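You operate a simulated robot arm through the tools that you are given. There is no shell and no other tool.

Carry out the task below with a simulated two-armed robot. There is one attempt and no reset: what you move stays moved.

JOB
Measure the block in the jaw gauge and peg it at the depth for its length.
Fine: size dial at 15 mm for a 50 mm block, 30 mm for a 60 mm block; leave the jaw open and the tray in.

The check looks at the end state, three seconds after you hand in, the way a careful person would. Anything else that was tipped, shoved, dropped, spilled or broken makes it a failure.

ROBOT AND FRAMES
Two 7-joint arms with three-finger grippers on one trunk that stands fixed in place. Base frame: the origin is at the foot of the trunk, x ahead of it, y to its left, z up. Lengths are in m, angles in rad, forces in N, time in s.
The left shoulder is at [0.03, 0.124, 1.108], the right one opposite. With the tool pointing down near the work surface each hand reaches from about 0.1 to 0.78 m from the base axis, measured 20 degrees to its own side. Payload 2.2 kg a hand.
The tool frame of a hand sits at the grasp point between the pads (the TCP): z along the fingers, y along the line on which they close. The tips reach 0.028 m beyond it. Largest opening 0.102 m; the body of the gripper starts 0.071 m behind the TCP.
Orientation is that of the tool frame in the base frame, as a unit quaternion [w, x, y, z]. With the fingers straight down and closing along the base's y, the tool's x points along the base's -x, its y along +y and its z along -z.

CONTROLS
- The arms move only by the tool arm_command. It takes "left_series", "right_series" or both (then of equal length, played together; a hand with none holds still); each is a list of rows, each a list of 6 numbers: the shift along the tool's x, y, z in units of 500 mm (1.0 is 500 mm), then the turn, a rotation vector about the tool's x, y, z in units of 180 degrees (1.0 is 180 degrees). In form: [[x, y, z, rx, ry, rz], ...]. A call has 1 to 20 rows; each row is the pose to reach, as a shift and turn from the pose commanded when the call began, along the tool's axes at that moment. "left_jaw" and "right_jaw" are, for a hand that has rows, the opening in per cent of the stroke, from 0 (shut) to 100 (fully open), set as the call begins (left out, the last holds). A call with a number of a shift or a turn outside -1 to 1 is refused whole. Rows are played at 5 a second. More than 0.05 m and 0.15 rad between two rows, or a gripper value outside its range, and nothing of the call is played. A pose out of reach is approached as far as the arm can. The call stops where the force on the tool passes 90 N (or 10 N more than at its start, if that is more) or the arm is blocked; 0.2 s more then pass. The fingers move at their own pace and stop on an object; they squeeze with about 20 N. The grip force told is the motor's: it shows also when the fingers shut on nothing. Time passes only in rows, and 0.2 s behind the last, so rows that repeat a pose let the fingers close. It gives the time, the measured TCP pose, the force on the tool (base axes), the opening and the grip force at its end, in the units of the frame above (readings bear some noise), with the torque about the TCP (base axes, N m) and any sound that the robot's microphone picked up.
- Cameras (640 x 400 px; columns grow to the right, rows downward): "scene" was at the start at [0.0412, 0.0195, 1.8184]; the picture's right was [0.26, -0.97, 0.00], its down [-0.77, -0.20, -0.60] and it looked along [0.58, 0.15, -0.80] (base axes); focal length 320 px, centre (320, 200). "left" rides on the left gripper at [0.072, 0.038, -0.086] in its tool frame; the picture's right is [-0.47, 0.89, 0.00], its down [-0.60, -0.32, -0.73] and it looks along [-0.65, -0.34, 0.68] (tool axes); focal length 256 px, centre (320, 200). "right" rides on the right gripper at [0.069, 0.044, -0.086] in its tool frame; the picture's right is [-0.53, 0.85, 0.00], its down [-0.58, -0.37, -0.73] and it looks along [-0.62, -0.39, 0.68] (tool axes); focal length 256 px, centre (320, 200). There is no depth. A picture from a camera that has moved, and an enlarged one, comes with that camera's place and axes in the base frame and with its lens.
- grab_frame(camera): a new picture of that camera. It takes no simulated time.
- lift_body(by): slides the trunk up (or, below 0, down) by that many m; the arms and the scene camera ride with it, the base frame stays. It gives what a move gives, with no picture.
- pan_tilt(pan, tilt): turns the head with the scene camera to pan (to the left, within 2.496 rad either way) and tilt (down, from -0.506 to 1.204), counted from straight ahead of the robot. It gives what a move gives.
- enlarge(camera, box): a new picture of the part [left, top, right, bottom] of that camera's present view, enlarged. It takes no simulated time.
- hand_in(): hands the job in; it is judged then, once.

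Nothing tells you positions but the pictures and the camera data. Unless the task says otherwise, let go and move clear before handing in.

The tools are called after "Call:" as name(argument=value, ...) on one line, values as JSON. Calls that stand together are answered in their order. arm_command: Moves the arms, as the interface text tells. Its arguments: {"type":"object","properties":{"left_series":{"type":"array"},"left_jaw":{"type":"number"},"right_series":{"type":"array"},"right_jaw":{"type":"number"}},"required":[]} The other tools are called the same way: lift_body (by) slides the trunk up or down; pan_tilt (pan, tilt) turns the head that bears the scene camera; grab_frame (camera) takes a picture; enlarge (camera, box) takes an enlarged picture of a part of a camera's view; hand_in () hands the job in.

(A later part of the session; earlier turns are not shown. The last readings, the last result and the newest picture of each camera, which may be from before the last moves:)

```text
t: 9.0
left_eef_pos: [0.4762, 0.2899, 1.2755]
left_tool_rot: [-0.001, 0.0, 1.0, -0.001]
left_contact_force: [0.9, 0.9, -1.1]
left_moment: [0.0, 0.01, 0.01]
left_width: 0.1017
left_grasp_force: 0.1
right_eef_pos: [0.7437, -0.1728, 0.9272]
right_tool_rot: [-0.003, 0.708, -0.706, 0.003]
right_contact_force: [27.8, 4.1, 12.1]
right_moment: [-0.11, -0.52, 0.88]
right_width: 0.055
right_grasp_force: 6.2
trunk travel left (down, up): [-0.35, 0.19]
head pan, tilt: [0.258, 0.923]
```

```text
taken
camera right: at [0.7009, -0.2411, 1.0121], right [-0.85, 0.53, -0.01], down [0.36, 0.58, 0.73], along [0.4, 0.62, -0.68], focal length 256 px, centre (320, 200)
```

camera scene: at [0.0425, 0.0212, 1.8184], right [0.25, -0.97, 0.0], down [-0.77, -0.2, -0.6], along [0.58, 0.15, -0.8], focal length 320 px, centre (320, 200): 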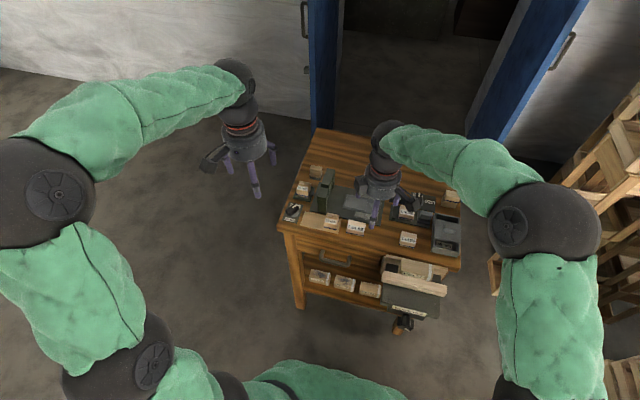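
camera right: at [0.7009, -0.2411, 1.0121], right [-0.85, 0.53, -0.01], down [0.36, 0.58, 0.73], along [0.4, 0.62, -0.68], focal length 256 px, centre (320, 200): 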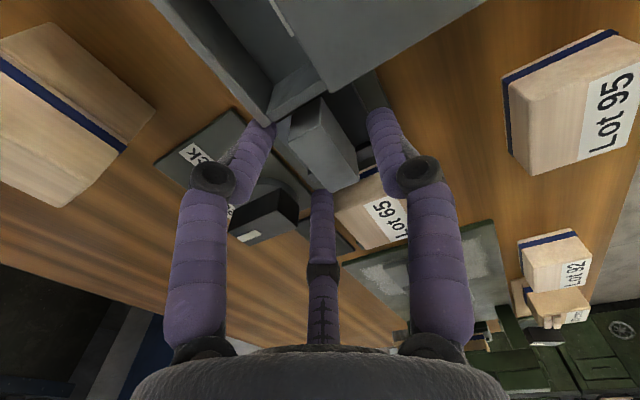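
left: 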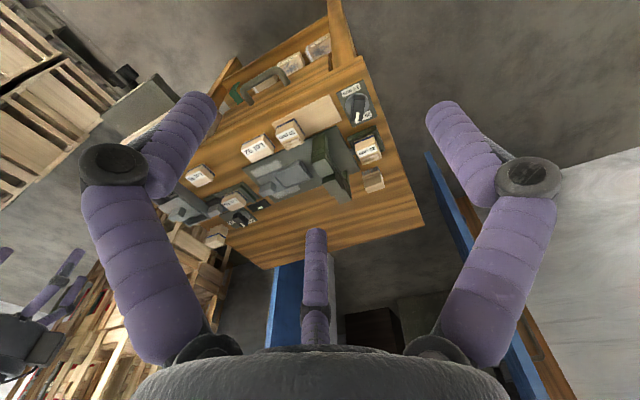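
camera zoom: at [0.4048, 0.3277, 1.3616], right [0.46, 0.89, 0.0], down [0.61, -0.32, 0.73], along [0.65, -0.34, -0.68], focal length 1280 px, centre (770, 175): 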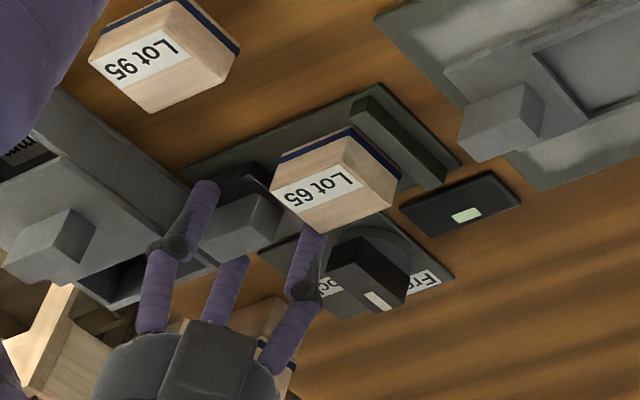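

The hand met contact (28 N along +x), so something pressed a finger. I'll look closely before backing off.

Call:
enlarge(camera="right", box=[230, 70, 430, 220])

Call:
enlarge(camera="left", box=[205, 190, 255, 230])

Call:
enlarge(camera="scene", box=[415, 195, 450, 229])

```text
2.67 times, centred on (330, 145) of right
camera zoom: at [0.7009, -0.2411, 1.0121], right [-0.85, 0.53, -0.01], down [0.36, 0.58, 0.73], along [0.4, 0.62, -0.68], focal length 683 px, centre (293, 347)
```

zoom: 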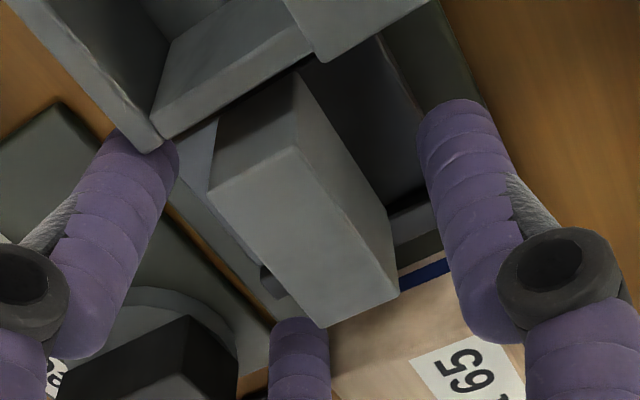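

```text
10.00 times, centred on (230, 210) of left
camera zoom: at [0.4048, 0.3277, 1.3616], right [0.46, 0.89, 0.0], down [0.61, -0.32, 0.73], along [0.65, -0.34, -0.68], focal length 2560 px, centre (1220, 100)
```

zoom: 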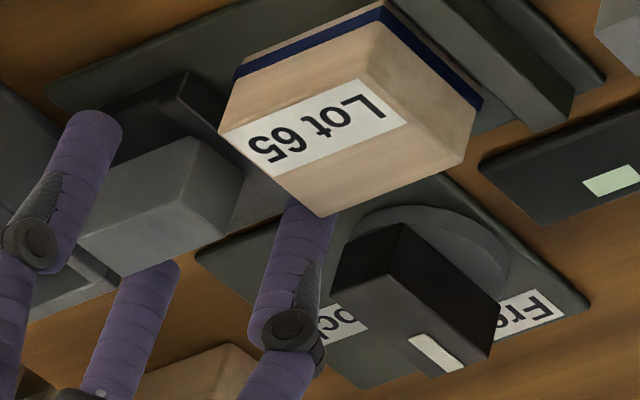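

```text
11.76 times, centred on (432, 212) of scene
camera zoom: at [0.0453, 0.0212, 1.8184], right [0.26, -0.97, 0.0], down [-0.77, -0.2, -0.6], along [0.58, 0.15, -0.8], focal length 3763 px, centre (-1004, 59)
```

zoom: 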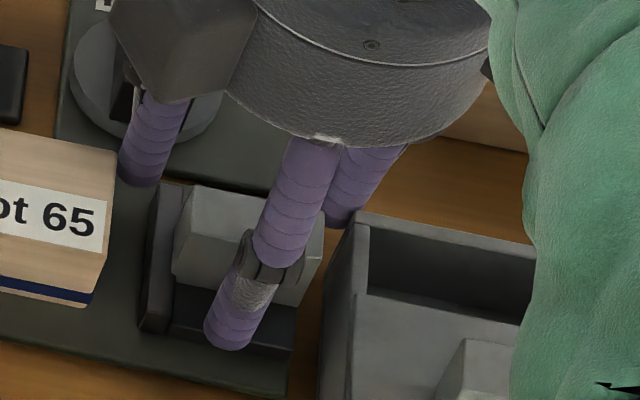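

Contact seems to be one finger against the grey box's corner. I back straight up and check nothing shifted.

Call:
arm_command(right_series=[[0, 0, -0.05, 0, 0, 0], [0, 0, -0.1, 0, 0, 0], [0, 0, -0.153, 0, 0, 0], [0, 0, -0.2, 0, 0, 0], [0, 0, -0.2, 0, 0, 0]], right_jaw=0)

Call:
enlarge(camera="scene", box=[418, 205, 446, 229])

Call:
enlarge(camera="left", box=[205, 195, 245, 225])

Call:
grab_frame(camera="right")

```text
t: 10.2
left_eef_pos: [0.475, 0.2886, 1.2777]
left_tool_rot: [0.0, 0.001, 1.0, -0.001]
left_contact_force: [-0.1, 0.1, -0.1]
left_moment: [-0.01, 0.02, 0.01]
left_width: 0.102
left_grasp_force: 0.1
right_eef_pos: [0.7382, -0.1743, 1.0251]
right_tool_rot: [-0.001, 0.707, -0.707, -0.001]
right_contact_force: [-0.2, -0.6, -0.7]
right_moment: [-0.04, 0.01, 0.01]
right_width: 0.0022
right_grasp_force: 20.1
trunk travel left (down, up): [-0.35, 0.19]
head pan, tilt: [0.258, 0.923]
```

```text
16.00 times, centred on (432, 217) of scene
camera zoom: at [0.0424, 0.0193, 1.8184], right [0.26, -0.97, 0.0], down [-0.77, -0.2, -0.6], along [0.58, 0.15, -0.8], focal length 5117 px, centre (-1472, -72)
```

zoom: 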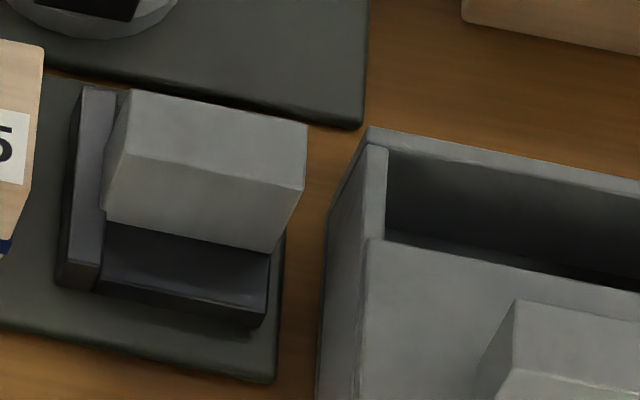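

```text
13.33 times, centred on (225, 210) of left
camera zoom: at [0.4026, 0.326, 1.3626], right [0.47, 0.89, 0.0], down [0.6, -0.32, 0.73], along [0.65, -0.34, -0.68], focal length 3413 px, centre (1587, 67)
```

zoom: 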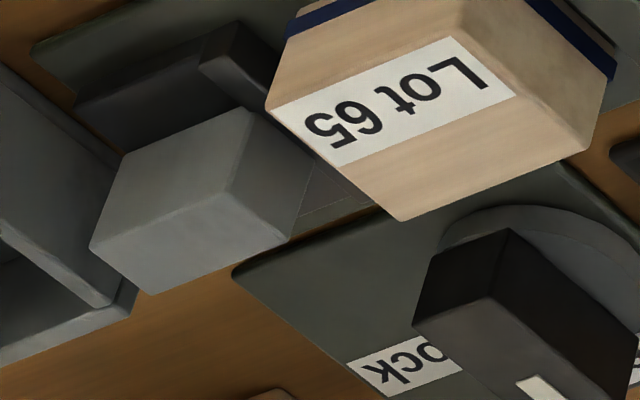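

```text
taken
camera right: at [0.6946, -0.2426, 1.1102], right [-0.85, 0.53, 0.0], down [0.37, 0.58, 0.73], along [0.39, 0.62, -0.68], focal length 256 px, centre (320, 200)
```

right: 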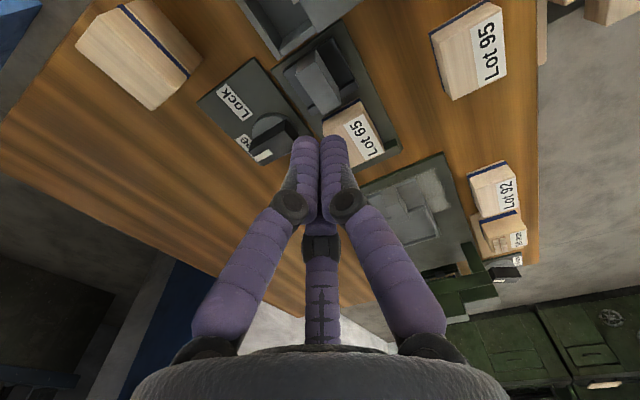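

Nothing but the gauge slider moved (about 4 mm, harmless). The contact suggests the three visible fingers are the real ones; I'll check that on the tray's handle (centre ≈ (0.737, 0.0), top 0.92), which stands free.

Call:
arm_command(right_series=[[-0.087, 0.001, 0.01, 0, 0, 0], [-0.174, 0.002, 0.02, 0, 0, 0], [-0.261, 0.002, 0.03, 0, 0, 0], [-0.348, 0.002, 0.05, 0, 0, 0], [-0.348, 0.002, 0.05, 0, 0, 0]], right_jaw=65)

Call:
grab_frame(camera="right")

Call:
enlarge(camera="scene", box=[330, 150, 430, 229])

```text
t: 11.4
left_eef_pos: [0.4734, 0.2883, 1.2777]
left_tool_rot: [0.0, 0.0, 1.0, 0.0]
left_contact_force: [-0.3, -0.9, 0.0]
left_moment: [0.0, 0.0, 0.02]
left_width: 0.1021
left_grasp_force: 0.1
right_eef_pos: [0.7313, -0.0064, 1.0022]
right_tool_rot: [0.0, 0.707, -0.707, 0.001]
right_contact_force: [0.0, -0.3, -0.4]
right_moment: [0.03, -0.02, 0.02]
right_width: 0.0662
right_grasp_force: 0.0
right hand out of reach, approached as far as the arm can: row 4, 5
trunk travel left (down, up): [-0.35, 0.19]
head pan, tilt: [0.258, 0.923]
```

```text
taken
camera right: at [0.6883, -0.0756, 1.0881], right [-0.85, 0.53, 0.0], down [0.37, 0.58, 0.73], along [0.39, 0.62, -0.68], focal length 256 px, centre (320, 200)
```

right: 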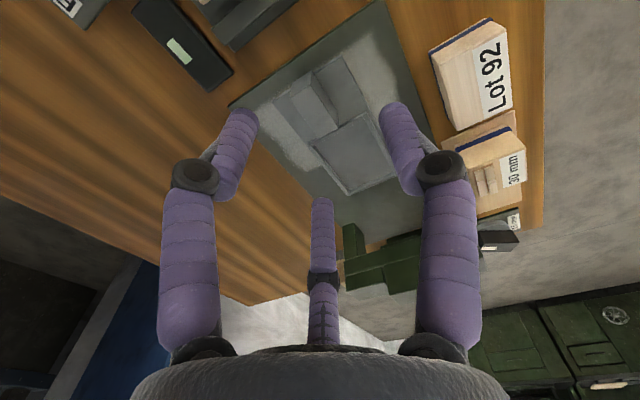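

```text
5.06 times, centred on (380, 190) of scene
camera zoom: at [0.0413, 0.019, 1.8185], right [0.25, -0.97, 0.0], down [-0.77, -0.2, -0.6], along [0.58, 0.15, -0.8], focal length 1619 px, centre (16, 253)
```

zoom: 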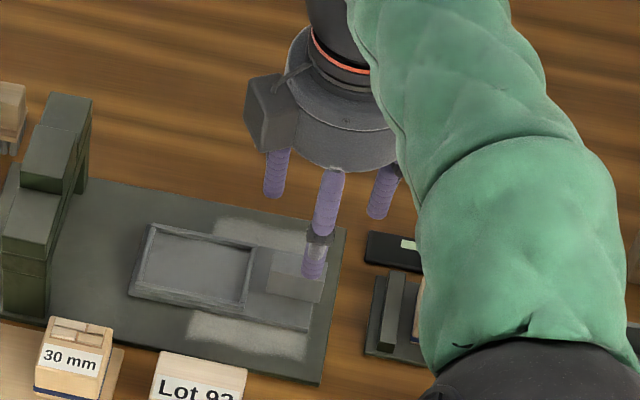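

The right hand is nearly at its reach limit here. I lower it around the tray handle for the finger test.

Call:
arm_command(right_series=[[0, 0, 0.05, 0, 0, 0], [0, 0, 0.1, 0, 0, 0], [0, 0, 0.13, 0, 0, 0], [0, 0, 0.13, 0, 0, 0]], right_jaw=65)

Call:
enlarge(camera="right", box=[160, 40, 480, 240])

Call:
enlarge(camera="left", box=[235, 150, 335, 220])

```text
t: 12.4
left_eef_pos: [0.4741, 0.2885, 1.2771]
left_tool_rot: [0.0, -0.001, 1.0, 0.001]
left_contact_force: [0.8, -0.2, -0.1]
left_moment: [0.01, 0.04, 0.02]
left_width: 0.1019
left_grasp_force: 0.0
right_eef_pos: [0.7287, -0.0072, 0.9389]
right_tool_rot: [0.0, -0.707, 0.708, 0.0]
right_contact_force: [0.1, -0.1, -0.5]
right_moment: [0.01, 0.02, 0.03]
right_width: 0.0667
right_grasp_force: 0.1
right hand out of reach, approached as far as the arm can: row 3, 4
trunk travel left (down, up): [-0.35, 0.19]
head pan, tilt: [0.258, 0.923]
```

```text
2.00 times, centred on (320, 140) of right
camera zoom: at [0.6848, -0.0751, 1.0245], right [-0.84, 0.54, 0.0], down [0.36, 0.58, 0.73], along [0.39, 0.62, -0.68], focal length 512 px, centre (320, 320)
```

zoom: 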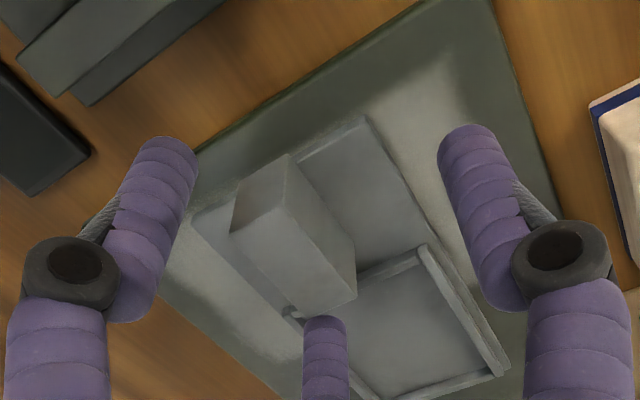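

```text
5.71 times, centred on (285, 185) of left
camera zoom: at [0.4022, 0.3267, 1.3626], right [0.47, 0.89, 0.0], down [0.6, -0.32, 0.73], along [0.65, -0.34, -0.68], focal length 1463 px, centre (520, 286)
```

zoom: 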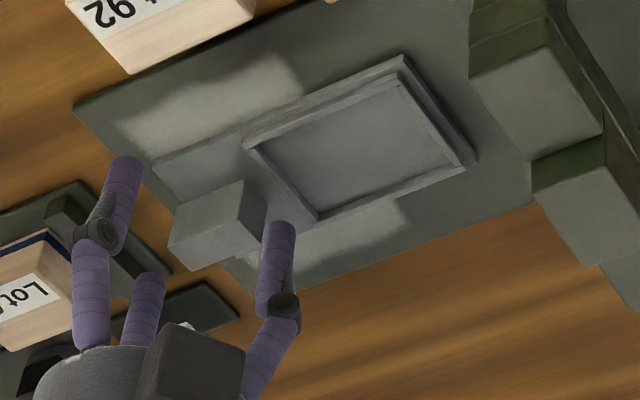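

Call:
arm_command(right_series=[[0, 0, 0, 0, 0, 0], [0, 0, 0, 0, 0, 0], [0, 0, 0, 0, 0, 0]], right_jaw=45)

Call:
enlarge(camera="right", box=[160, 40, 480, 240])

Call:
enlarge(camera="left", box=[235, 150, 335, 220])

```text
t: 13.2
left_eef_pos: [0.4738, 0.292, 1.277]
left_tool_rot: [0.0, 0.0, 1.0, -0.001]
left_contact_force: [-0.1, -0.2, 0.5]
left_moment: [0.02, -0.04, 0.02]
left_width: 0.102
left_grasp_force: 0.1
right_eef_pos: [0.7277, -0.0044, 0.9385]
right_tool_rot: [-0.001, 0.707, -0.707, -0.001]
right_contact_force: [3.7, 12.9, 5.4]
right_moment: [0.44, -0.27, 0.15]
right_width: 0.0549
right_grasp_force: 6.8
trunk travel left (down, up): [-0.35, 0.19]
head pan, tilt: [0.258, 0.923]
```

```text
2.00 times, centred on (320, 140) of right
camera zoom: at [0.6845, -0.0732, 1.0251], right [-0.85, 0.53, 0.0], down [0.36, 0.58, 0.73], along [0.39, 0.62, -0.68], focal length 512 px, centre (320, 320)
```

zoom: 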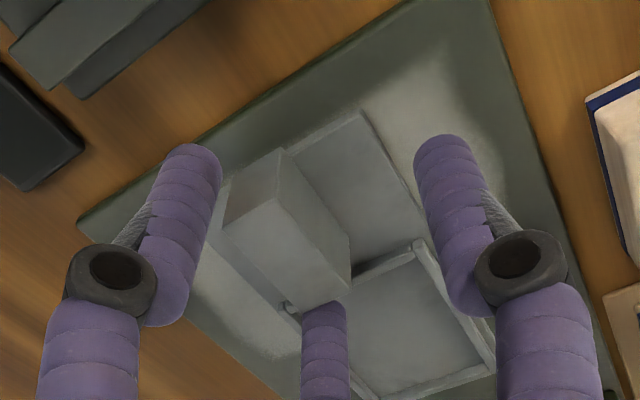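

```text
5.71 times, centred on (285, 185) of left
camera zoom: at [0.4016, 0.3279, 1.3626], right [0.46, 0.89, 0.0], down [0.6, -0.32, 0.73], along [0.65, -0.34, -0.68], focal length 1463 px, centre (520, 286)
```

zoom: 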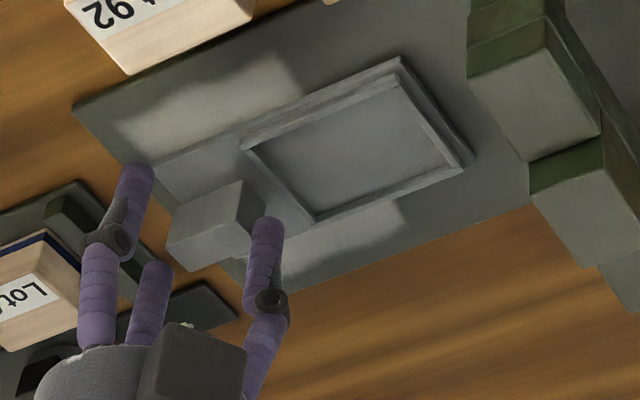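

Confirmed: a side finger pressed on the handle's +y end (≈13 N, width 55 mm), so the gripper really has three fingers around the axis. I release, rise, and take precise looks at the tray and slider.

Call:
arm_command(right_series=[[0, 0, 0, 0, 0, 0], [0, 0, 0, 0, 0, 0], [0, 0, -0.06, 0, 0, 0], [0, 0, -0.14, 0, 0, 0], [0.08, 0.03, -0.17, 0, 0, 0], [0.16, 0.06, -0.17, 0, 0, 0], [0.24, 0.12, -0.17, 0, 0, 0], [0.32, 0.18, -0.17, 0, 0, 0]], right_jaw=65)

Call:
enlarge(camera="left", box=[250, 150, 340, 215])

Call:
enlarge(camera="scene", box=[342, 190, 386, 221])

Call:
enlarge(camera="scene", box=[384, 190, 440, 229])

Call:
enlarge(camera="left", box=[195, 175, 285, 235])

```text
t: 15.0
left_eef_pos: [0.4722, 0.2884, 1.2793]
left_tool_rot: [0.0, 0.0, 1.0, 0.0]
left_contact_force: [-0.1, -0.4, 0.2]
left_moment: [-0.01, -0.03, 0.01]
left_width: 0.1019
left_grasp_force: 0.1
right_eef_pos: [0.6368, -0.1671, 1.0238]
right_tool_rot: [0.0, -0.707, 0.707, 0.0]
right_contact_force: [0.6, 0.1, -0.4]
right_moment: [0.05, -0.02, -0.01]
right_width: 0.0664
right_grasp_force: 0.2
trunk travel left (down, up): [-0.35, 0.19]
head pan, tilt: [0.258, 0.923]
```

```text
6.15 times, centred on (295, 182) of left
camera zoom: at [0.4008, 0.3252, 1.3635], right [0.46, 0.89, 0.0], down [0.6, -0.32, 0.73], along [0.65, -0.34, -0.68], focal length 1575 px, centre (474, 308)
```

zoom: 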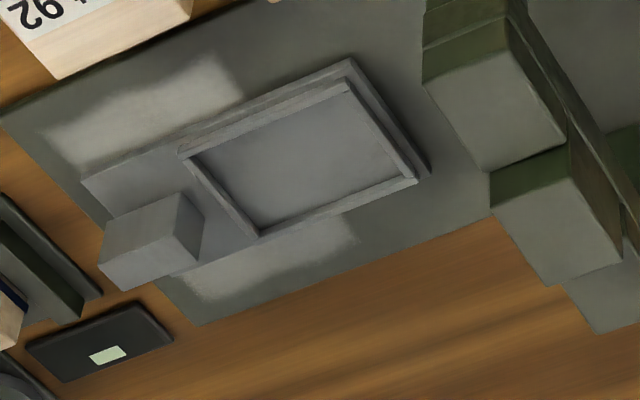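

```text
12.90 times, centred on (364, 206) of scene
camera zoom: at [0.0401, 0.0181, 1.8185], right [0.26, -0.97, 0.0], down [-0.77, -0.2, -0.6], along [0.58, 0.15, -0.8], focal length 4127 px, centre (-248, 129)
```

zoom: 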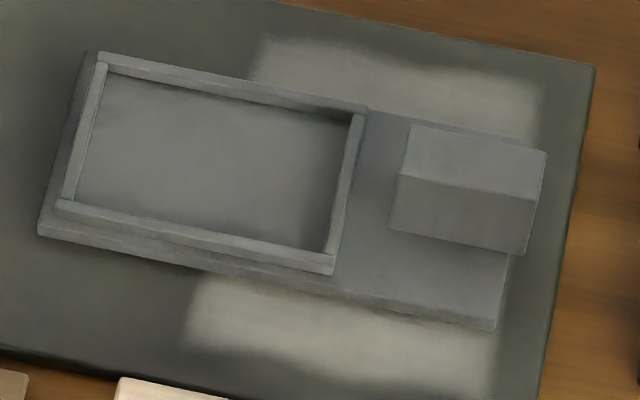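

```text
10.26 times, centred on (412, 210) of scene
camera zoom: at [0.0401, 0.0181, 1.8185], right [0.26, -0.97, 0.0], down [-0.77, -0.2, -0.6], along [0.58, 0.15, -0.8], focal length 3280 px, centre (-624, 103)
```

zoom: 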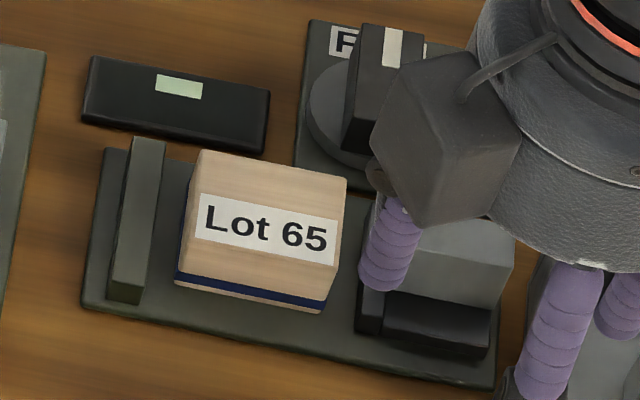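

```text
6.67 times, centred on (240, 205) of left
camera zoom: at [0.4008, 0.3252, 1.3635], right [0.46, 0.89, 0.0], down [0.6, -0.32, 0.73], along [0.65, -0.34, -0.68], focal length 1707 px, centre (853, 167)
```

zoom: 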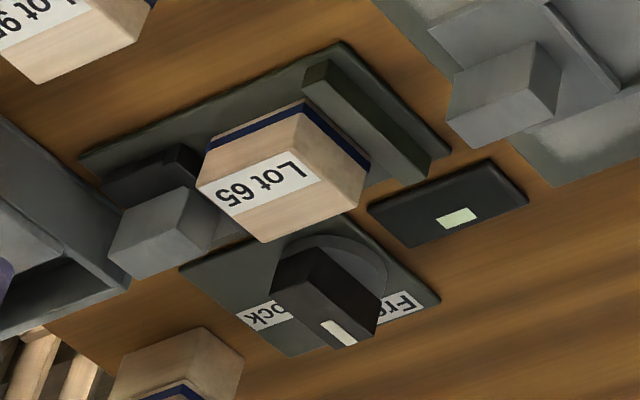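

The tray recess is about 47×70 mm, centred (0.740, 0.070), with low walls (top ≈0.896). Next I close the right fingers and lower them into the nook in front of the slider handle, behind its jaw plate.

Call:
arm_command(right_series=[[0.007, -0.04, 0.02, 0, 0, 0], [0.014, -0.08, 0.04, 0, 0, 0], [0.02, -0.12, 0.06, 0, 0, 0], [0.026, -0.146, 0.08, 0, 0, 0], [0.026, -0.146, 0.13, 0, 0, 0], [0.026, -0.146, 0.17, 0, 0, 0], [0.026, -0.146, 0.194, 0, 0, 0]], right_jaw=0)

Call:
enlarge(camera="scene", box=[384, 185, 446, 229])

Call:
enlarge(camera="left", box=[195, 175, 285, 235])

Call:
enlarge(camera="right", box=[220, 60, 440, 220])

```text
t: 16.6
left_eef_pos: [0.4747, 0.2876, 1.2767]
left_tool_rot: [0.0, 0.0, 1.0, 0.0]
left_contact_force: [-0.1, 0.0, 0.2]
left_moment: [-0.04, -0.03, 0.01]
left_width: 0.1023
left_grasp_force: 0.0
right_eef_pos: [0.7092, -0.1804, 0.9274]
right_tool_rot: [0.0, 0.707, -0.707, 0.0]
right_contact_force: [0.1, 0.6, 0.0]
right_moment: [0.0, -0.02, 0.02]
right_width: 0.002
right_grasp_force: 20.7
trunk travel left (down, up): [-0.35, 0.19]
head pan, tilt: [0.258, 0.923]
```

```text
9.09 times, centred on (415, 207) of scene
camera zoom: at [0.0415, 0.0195, 1.8184], right [0.26, -0.97, 0.0], down [-0.77, -0.2, -0.6], along [0.58, 0.15, -0.8], focal length 2908 px, centre (-544, 136)
```

zoom: 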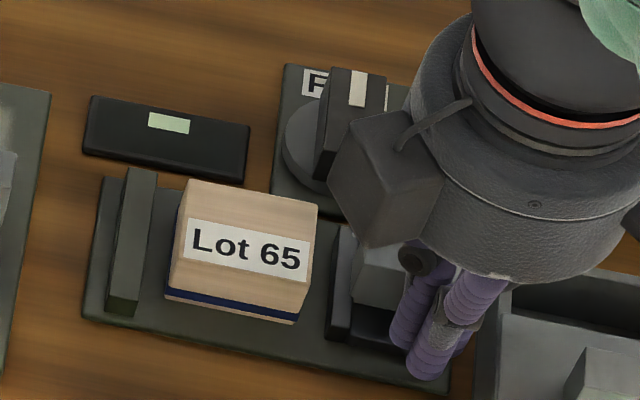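

```text
6.67 times, centred on (240, 205) of left
camera zoom: at [0.402, 0.3262, 1.3628], right [0.47, 0.89, 0.0], down [0.6, -0.32, 0.73], along [0.65, -0.34, -0.68], focal length 1707 px, centre (853, 167)
```

zoom: 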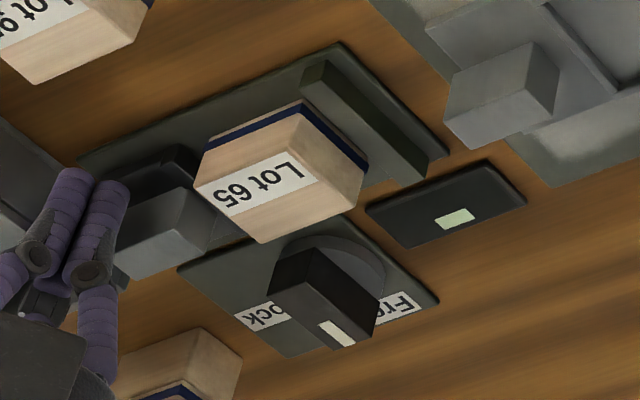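

```text
2.50 times, centred on (330, 140) of right
camera zoom: at [0.6663, -0.2491, 1.0128], right [-0.85, 0.53, 0.0], down [0.36, 0.58, 0.73], along [0.39, 0.62, -0.68], focal length 640 px, centre (295, 350)
```

zoom: 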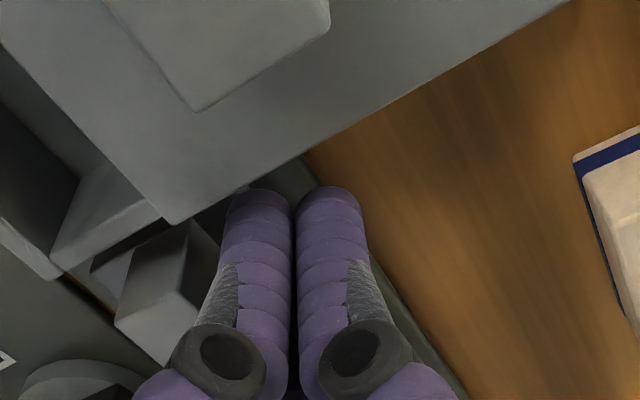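

No contact yet. I lower 3 mm more and push slowly toward +y.

Call:
arm_command(right_series=[[0, 0, 0.006, 0, 0, 0], [-0.01, 0, 0.006, 0, 0, 0], [-0.02, 0, 0.006, 0, 0, 0], [-0.03, 0, 0.006, 0, 0, 0], [-0.036, 0, 0.006, 0, 0, 0], [-0.04, 0, 0.006, 0, 0, 0]], right_jaw=0)

Call:
enlarge(camera="scene", box=[384, 185, 446, 229])

Call:
enlarge(camera="left", box=[195, 175, 285, 235])

```text
t: 18.0
left_eef_pos: [0.4745, 0.2885, 1.2793]
left_tool_rot: [0.0, -0.001, 1.0, 0.0]
left_contact_force: [0.2, -0.3, 0.4]
left_moment: [0.02, 0.01, -0.01]
left_width: 0.1017
left_grasp_force: 0.0
right_eef_pos: [0.7112, -0.1595, 0.9241]
right_tool_rot: [-0.001, 0.707, -0.707, 0.0]
right_contact_force: [-0.2, -0.3, 0.0]
right_moment: [-0.01, -0.02, 0.02]
right_width: 0.0024
right_grasp_force: 20.0
trunk travel left (down, up): [-0.35, 0.19]
head pan, tilt: [0.258, 0.923]
```

```text
9.09 times, centred on (415, 207) of scene
camera zoom: at [0.0414, 0.0196, 1.8184], right [0.26, -0.97, 0.0], down [-0.77, -0.2, -0.6], along [0.58, 0.15, -0.8], focal length 2908 px, centre (-544, 136)
```

zoom: 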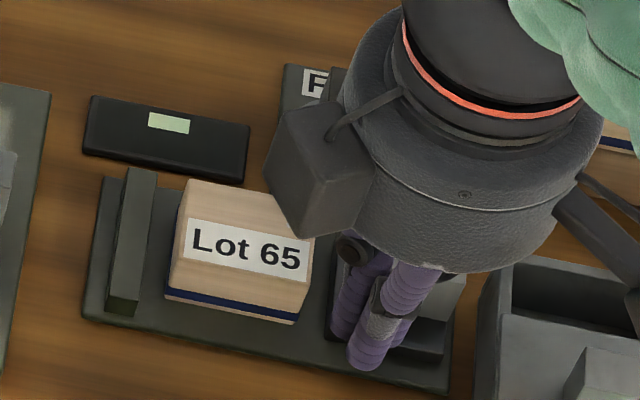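

```text
6.67 times, centred on (240, 205) of left
camera zoom: at [0.4019, 0.3262, 1.3628], right [0.47, 0.89, 0.0], down [0.6, -0.32, 0.73], along [0.65, -0.34, -0.68], focal length 1707 px, centre (853, 167)
```

zoom: 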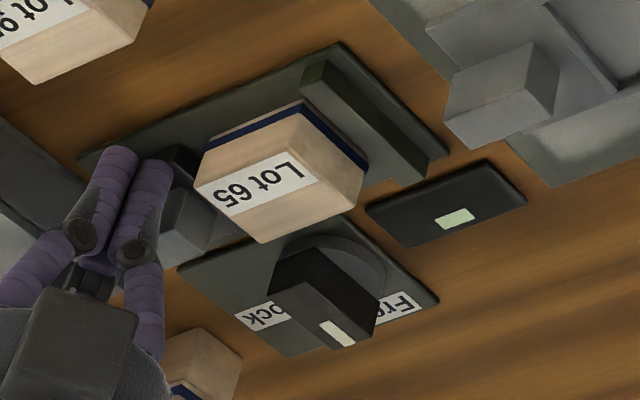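

Call:
arm_command(right_series=[[-0.005, 0, 0, 0, 0, 0], [-0.01, 0, 0, 0, 0, 0], [-0.015, 0, 0, 0, 0, 0], [-0.02, 0, 0, 0, 0, 0], [-0.024, 0, 0, 0, 0, 0]], right_jaw=0)

Call:
enlarge(camera="scene", box=[384, 185, 446, 229])

Call:
enlarge(camera="left", box=[195, 175, 285, 235])

```text
t: 19.2
left_eef_pos: [0.475, 0.2895, 1.2773]
left_tool_rot: [-0.001, -0.001, 1.0, 0.0]
left_contact_force: [0.1, -0.2, 0.2]
left_moment: [0.0, -0.03, -0.01]
left_width: 0.1019
left_grasp_force: 0.1
right_eef_pos: [0.7099, -0.1461, 0.9229]
right_tool_rot: [0.0, 0.707, -0.707, -0.001]
right_contact_force: [0.5, -0.6, -0.5]
right_moment: [0.02, -0.01, -0.05]
right_width: 0.0022
right_grasp_force: 19.8
trunk travel left (down, up): [-0.35, 0.19]
head pan, tilt: [0.258, 0.923]
```

```text
9.09 times, centred on (415, 207) of scene
camera zoom: at [0.0414, 0.0196, 1.8184], right [0.26, -0.97, 0.0], down [-0.77, -0.2, -0.6], along [0.58, 0.15, -0.8], focal length 2908 px, centre (-544, 136)
```

zoom: 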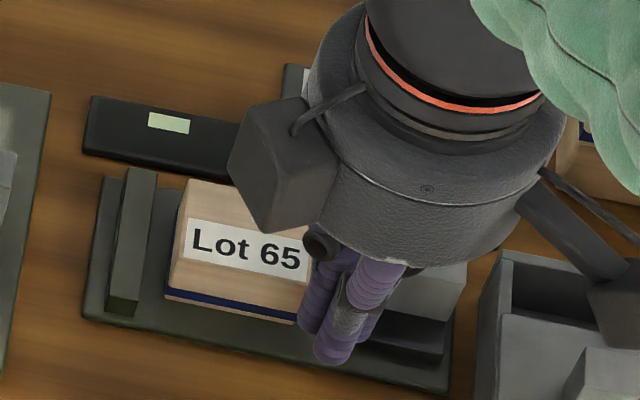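

```text
6.67 times, centred on (240, 205) of left
camera zoom: at [0.4019, 0.3262, 1.3628], right [0.47, 0.89, 0.0], down [0.6, -0.32, 0.73], along [0.65, -0.34, -0.68], focal length 1707 px, centre (853, 167)
```

zoom: 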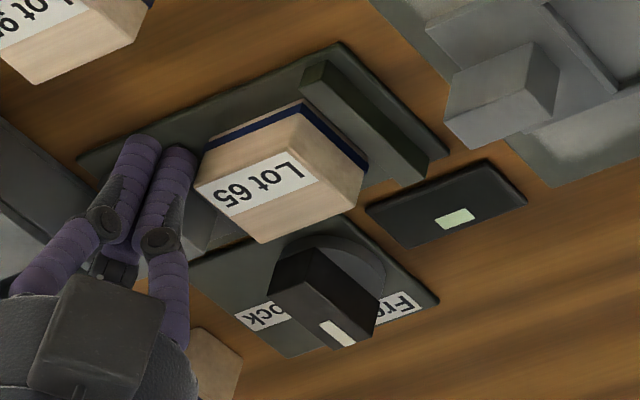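

Call:
enlarge(camera="right", box=[220, 60, 440, 220])

Call:
enlarge(camera="scene", box=[408, 200, 440, 225])

Call:
enlarge(camera="left", box=[205, 185, 245, 220])

```text
2.50 times, centred on (330, 140) of right
camera zoom: at [0.667, -0.2157, 1.0087], right [-0.85, 0.53, 0.0], down [0.36, 0.58, 0.73], along [0.39, 0.62, -0.68], focal length 640 px, centre (295, 350)
```

zoom: 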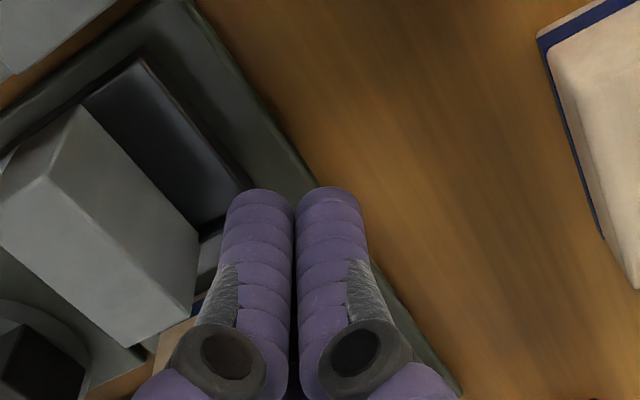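

```text
16.00 times, centred on (424, 212) of scene
camera zoom: at [0.0414, 0.0196, 1.8184], right [0.26, -0.97, 0.0], down [-0.77, -0.2, -0.6], along [0.58, 0.15, -0.8], focal length 5117 px, centre (-1344, 0)
```

zoom: 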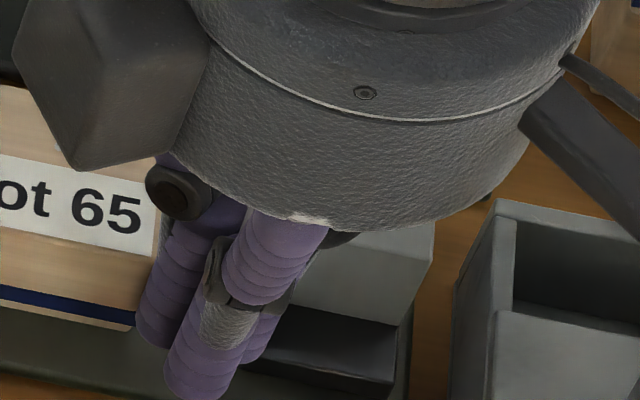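

```text
11.43 times, centred on (225, 202) of left
camera zoom: at [0.4019, 0.3262, 1.3628], right [0.47, 0.89, 0.0], down [0.6, -0.32, 0.73], along [0.65, -0.34, -0.68], focal length 2926 px, centre (1406, 171)
```

zoom: 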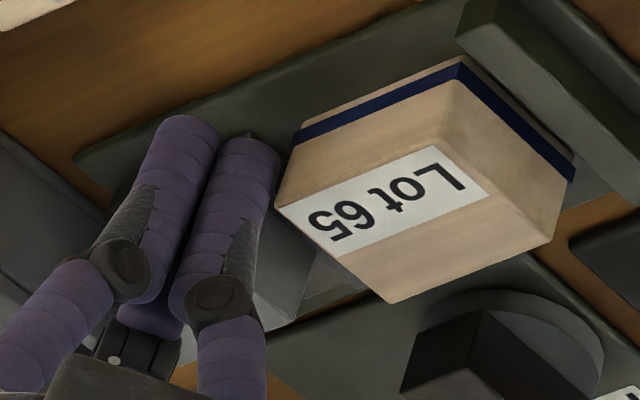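

The tips slid just over the low jaw plate (top ≈0.896). I go back, a touch further in x, and 4 mm lower, then push again.

Call:
arm_command(right_series=[[0, 0, -0.02, 0, 0, 0], [0.036, -0.004, -0.02, 0, 0, 0], [0.07, -0.008, -0.02, 0, 0, 0], [0.07, -0.008, 0, 0, 0, 0], [0.07, -0.008, 0.008, 0, 0, 0], [0.07, -0.008, 0.008, 0, 0, 0]], right_jaw=0)

Call:
enlarge(camera="right", box=[220, 60, 440, 220])

```text
t: 20.6
left_eef_pos: [0.4746, 0.2894, 1.2784]
left_tool_rot: [0.0, 0.0, 1.0, 0.0]
left_contact_force: [-0.1, 0.2, -0.5]
left_moment: [-0.03, 0.0, 0.01]
left_width: 0.1021
left_grasp_force: 0.0
right_eef_pos: [0.7139, -0.1817, 0.9198]
right_tool_rot: [0.0, -0.707, 0.707, 0.0]
right_contact_force: [0.1, -0.8, 0.2]
right_moment: [-0.02, -0.02, -0.02]
right_width: 0.0022
right_grasp_force: 20.3
trunk travel left (down, up): [-0.35, 0.19]
head pan, tilt: [0.258, 0.923]
```

```text
2.50 times, centred on (330, 140) of right
camera zoom: at [0.6708, -0.2512, 1.0053], right [-0.85, 0.53, 0.0], down [0.36, 0.58, 0.73], along [0.39, 0.62, -0.68], focal length 640 px, centre (295, 350)
```

zoom: 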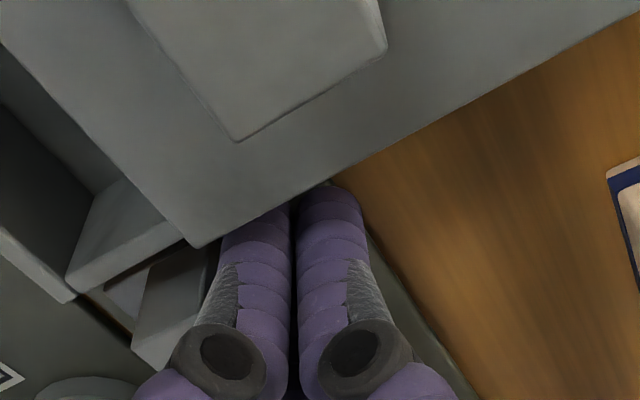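

Clear so far. Lower 1 mm more and push +y in small steps.

Call:
arm_command(right_series=[[0, 0, 0.002, 0, 0, 0], [-0.01, 0, 0.002, 0, 0, 0], [-0.02, 0, 0.002, 0, 0, 0], [-0.03, 0, 0.002, 0, 0, 0], [-0.036, 0, 0.002, 0, 0, 0], [-0.042, 0, 0.002, 0, 0, 0], [-0.048, 0, 0.002, 0, 0, 0], [-0.052, 0, 0.002, 0, 0, 0]], right_jaw=0)

Call:
enlarge(camera="scene", box=[384, 185, 446, 229])

Call:
enlarge(camera="left", box=[195, 175, 285, 235])

```text
t: 22.4
left_eef_pos: [0.4729, 0.2882, 1.2793]
left_tool_rot: [0.0, 0.0, 1.0, 0.0]
left_contact_force: [0.4, 0.0, 0.8]
left_moment: [-0.01, 0.03, 0.0]
left_width: 0.1021
left_grasp_force: 0.0
right_eef_pos: [0.7139, -0.1568, 0.9183]
right_tool_rot: [-0.001, 0.707, -0.707, 0.0]
right_contact_force: [-0.1, -1.2, 0.4]
right_moment: [0.02, -0.02, -0.01]
right_width: 0.002
right_grasp_force: 19.6
trunk travel left (down, up): [-0.35, 0.19]
head pan, tilt: [0.258, 0.923]
```

```text
9.09 times, centred on (415, 207) of scene
camera zoom: at [0.0413, 0.0194, 1.8184], right [0.26, -0.97, 0.0], down [-0.77, -0.2, -0.6], along [0.58, 0.15, -0.8], focal length 2908 px, centre (-544, 136)
```

zoom: 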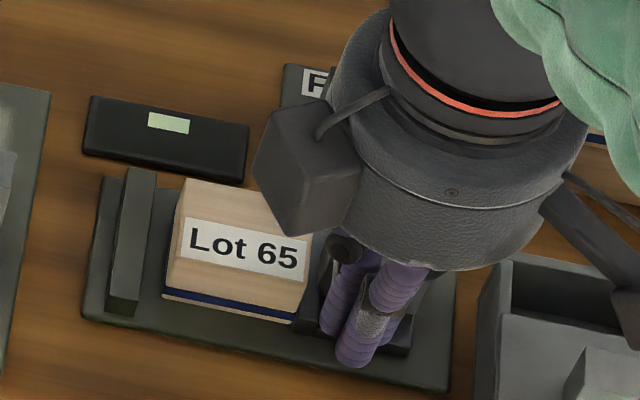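

```text
6.67 times, centred on (240, 205) of left
camera zoom: at [0.4019, 0.3261, 1.3629], right [0.47, 0.89, 0.0], down [0.6, -0.32, 0.73], along [0.65, -0.34, -0.68], focal length 1707 px, centre (853, 167)
```

zoom: 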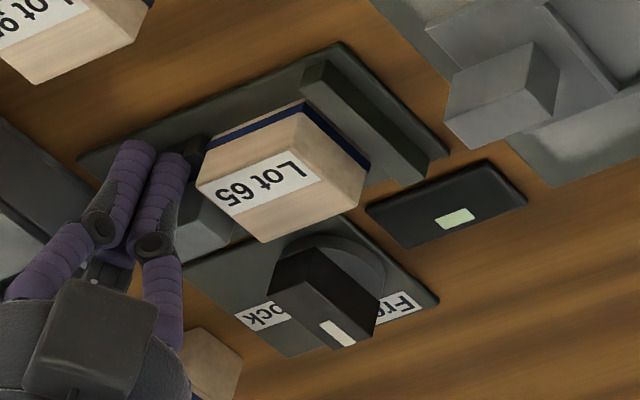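

The slider is moving and has reached the block. I continue gently until the block meets the fixed jaw.

Call:
arm_command(right_series=[[-0.004, 0, 0, 0, 0, 0], [-0.008, 0, 0, 0, 0, 0], [-0.012, 0, 0, 0, 0, 0], [-0.016, 0, 0, 0, 0, 0], [-0.018, 0, 0, 0, 0, 0]], right_jaw=0)

Call:
enlarge(camera="scene", box=[384, 185, 446, 229])

Call:
enlarge(camera="left", box=[195, 175, 285, 235])

```text
t: 23.6
left_eef_pos: [0.4745, 0.2891, 1.2778]
left_tool_rot: [0.0, 0.0, 1.0, 0.0]
left_contact_force: [-0.8, 0.7, 0.5]
left_moment: [-0.02, 0.03, -0.02]
left_width: 0.1021
left_grasp_force: 0.0
right_eef_pos: [0.7142, -0.1474, 0.9191]
right_tool_rot: [0.001, -0.707, 0.707, 0.0]
right_contact_force: [-0.4, -1.2, -0.2]
right_moment: [0.0, -0.01, -0.03]
right_width: 0.0021
right_grasp_force: 20.0
trunk travel left (down, up): [-0.35, 0.19]
head pan, tilt: [0.258, 0.923]
```

```text
9.09 times, centred on (415, 207) of scene
camera zoom: at [0.0414, 0.0193, 1.8184], right [0.26, -0.97, 0.0], down [-0.77, -0.2, -0.6], along [0.58, 0.15, -0.8], focal length 2908 px, centre (-544, 136)
```

zoom: 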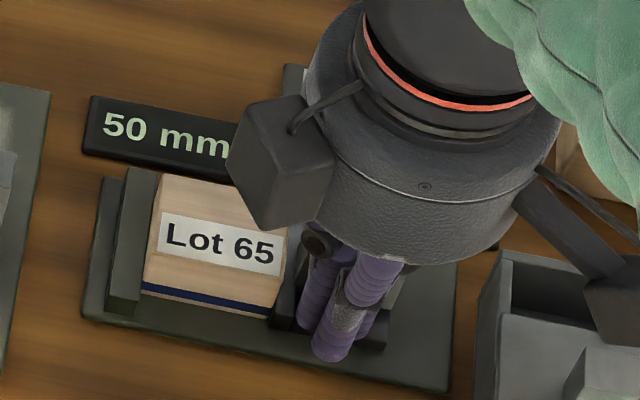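

```text
6.67 times, centred on (240, 205) of left
camera zoom: at [0.4019, 0.326, 1.3629], right [0.47, 0.89, 0.0], down [0.6, -0.32, 0.73], along [0.65, -0.34, -0.68], focal length 1707 px, centre (853, 167)
```

zoom: 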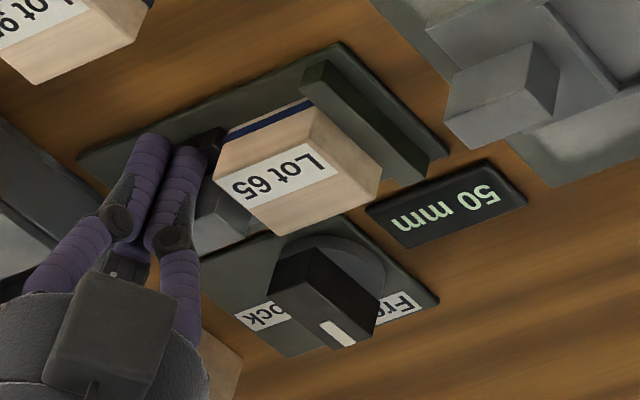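

The gauge reads 50 mm, so the dial must go to 15 mm. Now I open the jaw: lift the closed fingers over the block and nudge the handle (slightly taller than the block) toward −y.

Call:
arm_command(right_series=[[0, 0, -0.04, 0, 0, 0], [0, 0, -0.082, 0, 0, 0], [-0.043, -0.024, -0.082, 0, 0, 0], [-0.09, -0.048, -0.082, 0, 0, 0], [-0.09, -0.048, -0.06, 0, 0, 0], [-0.09, -0.048, -0.049, 0, 0, 0], [-0.08, -0.048, -0.049, 0, 0, 0], [-0.07, -0.048, -0.049, 0, 0, 0], [-0.06, -0.048, -0.049, 0, 0, 0], [-0.05, -0.048, -0.049, 0, 0, 0]], right_jaw=0)

Call:
enlarge(camera="scene", box=[384, 185, 446, 229])

Call:
enlarge(camera="left", box=[195, 175, 285, 235])

Call:
enlarge(camera="right", box=[220, 60, 440, 220])

```text
t: 25.8
left_eef_pos: [0.4743, 0.2892, 1.278]
left_tool_rot: [0.0, 0.0, 1.0, 0.0]
left_contact_force: [-0.7, 1.0, 0.5]
left_moment: [0.04, 0.02, 0.0]
left_width: 0.1022
left_grasp_force: 0.0
right_eef_pos: [0.7378, -0.1238, 0.9425]
right_tool_rot: [-0.001, -0.707, 0.707, 0.0]
right_contact_force: [-0.4, 0.6, 0.9]
right_moment: [0.0, 0.0, 0.01]
right_width: 0.0023
right_grasp_force: 19.7
trunk travel left (down, up): [-0.35, 0.19]
head pan, tilt: [0.258, 0.923]
```

```text
9.09 times, centred on (415, 207) of scene
camera zoom: at [0.0413, 0.0195, 1.8184], right [0.26, -0.97, 0.0], down [-0.77, -0.2, -0.6], along [0.58, 0.15, -0.8], focal length 2908 px, centre (-544, 136)
```

zoom: 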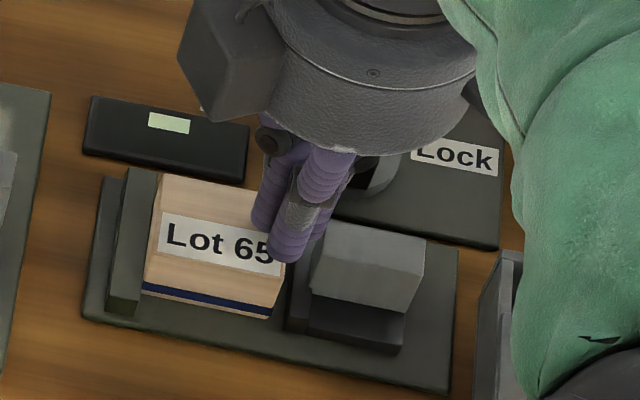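

```text
6.67 times, centred on (240, 205) of left
camera zoom: at [0.4018, 0.3262, 1.3629], right [0.47, 0.89, 0.0], down [0.6, -0.32, 0.73], along [0.65, -0.34, -0.68], focal length 1707 px, centre (853, 167)
```

zoom: 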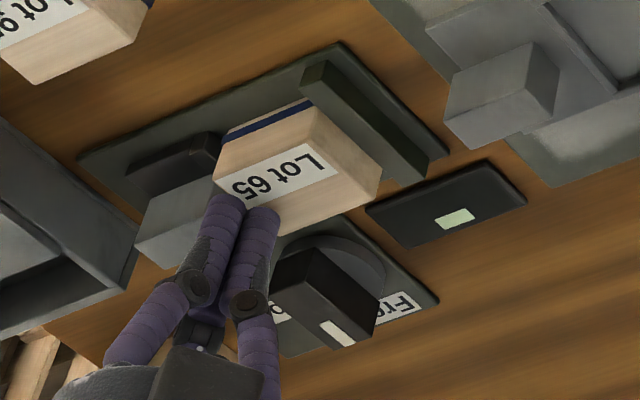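

```text
2.50 times, centred on (330, 140) of right
camera zoom: at [0.6949, -0.1914, 1.0282], right [-0.85, 0.53, 0.0], down [0.36, 0.58, 0.73], along [0.39, 0.62, -0.68], focal length 640 px, centre (295, 350)
```

zoom: 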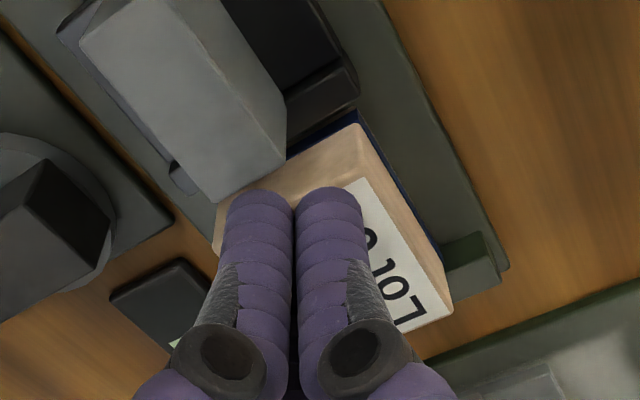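

The jaw is opening. I continue pushing to about the original opening.

Call:
arm_command(right_series=[[0.01, 0, 0, 0, 0, 0], [0.02, 0, 0, 0, 0, 0], [0.03, 0, 0, 0, 0, 0], [0.038, 0, 0, 0, 0, 0], [0.044, 0, 0, 0, 0, 0]], right_jaw=0)

Call:
enlarge(camera="scene", box=[384, 185, 446, 229])

Call:
enlarge(camera="left", box=[195, 175, 285, 235])

```text
t: 27.0
left_eef_pos: [0.4733, 0.288, 1.2769]
left_tool_rot: [0.0, 0.0, 1.0, 0.0]
left_contact_force: [-0.3, -0.3, 0.8]
left_moment: [-0.04, -0.01, -0.01]
left_width: 0.1021
left_grasp_force: 0.0
right_eef_pos: [0.7386, -0.1443, 0.943]
right_tool_rot: [0.0, 0.707, -0.707, 0.001]
right_contact_force: [0.1, -0.2, -0.2]
right_moment: [-0.01, 0.01, 0.0]
right_width: 0.0025
right_grasp_force: 20.0
trunk travel left (down, up): [-0.35, 0.19]
head pan, tilt: [0.258, 0.923]
```

```text
9.09 times, centred on (415, 207) of scene
camera zoom: at [0.0414, 0.0196, 1.8184], right [0.26, -0.97, 0.0], down [-0.77, -0.2, -0.6], along [0.58, 0.15, -0.8], focal length 2908 px, centre (-544, 136)
```

zoom: 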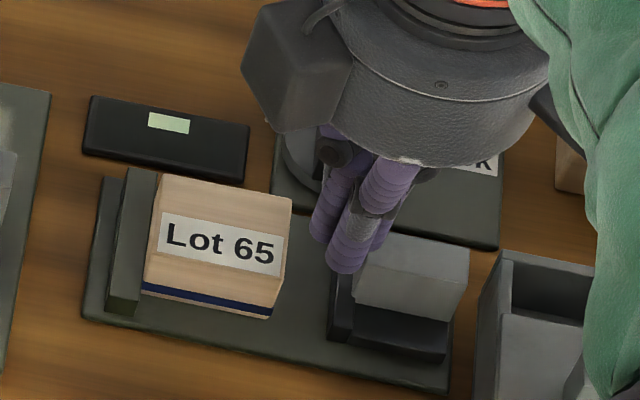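

```text
6.67 times, centred on (240, 205) of left
camera zoom: at [0.402, 0.3262, 1.3628], right [0.47, 0.89, 0.0], down [0.6, -0.32, 0.73], along [0.65, -0.34, -0.68], focal length 1707 px, centre (853, 167)
```

zoom: 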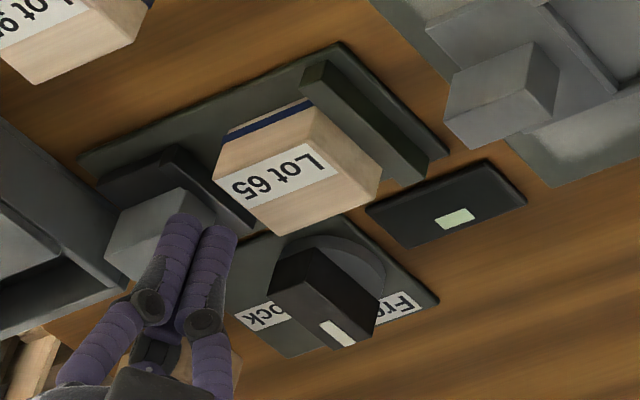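

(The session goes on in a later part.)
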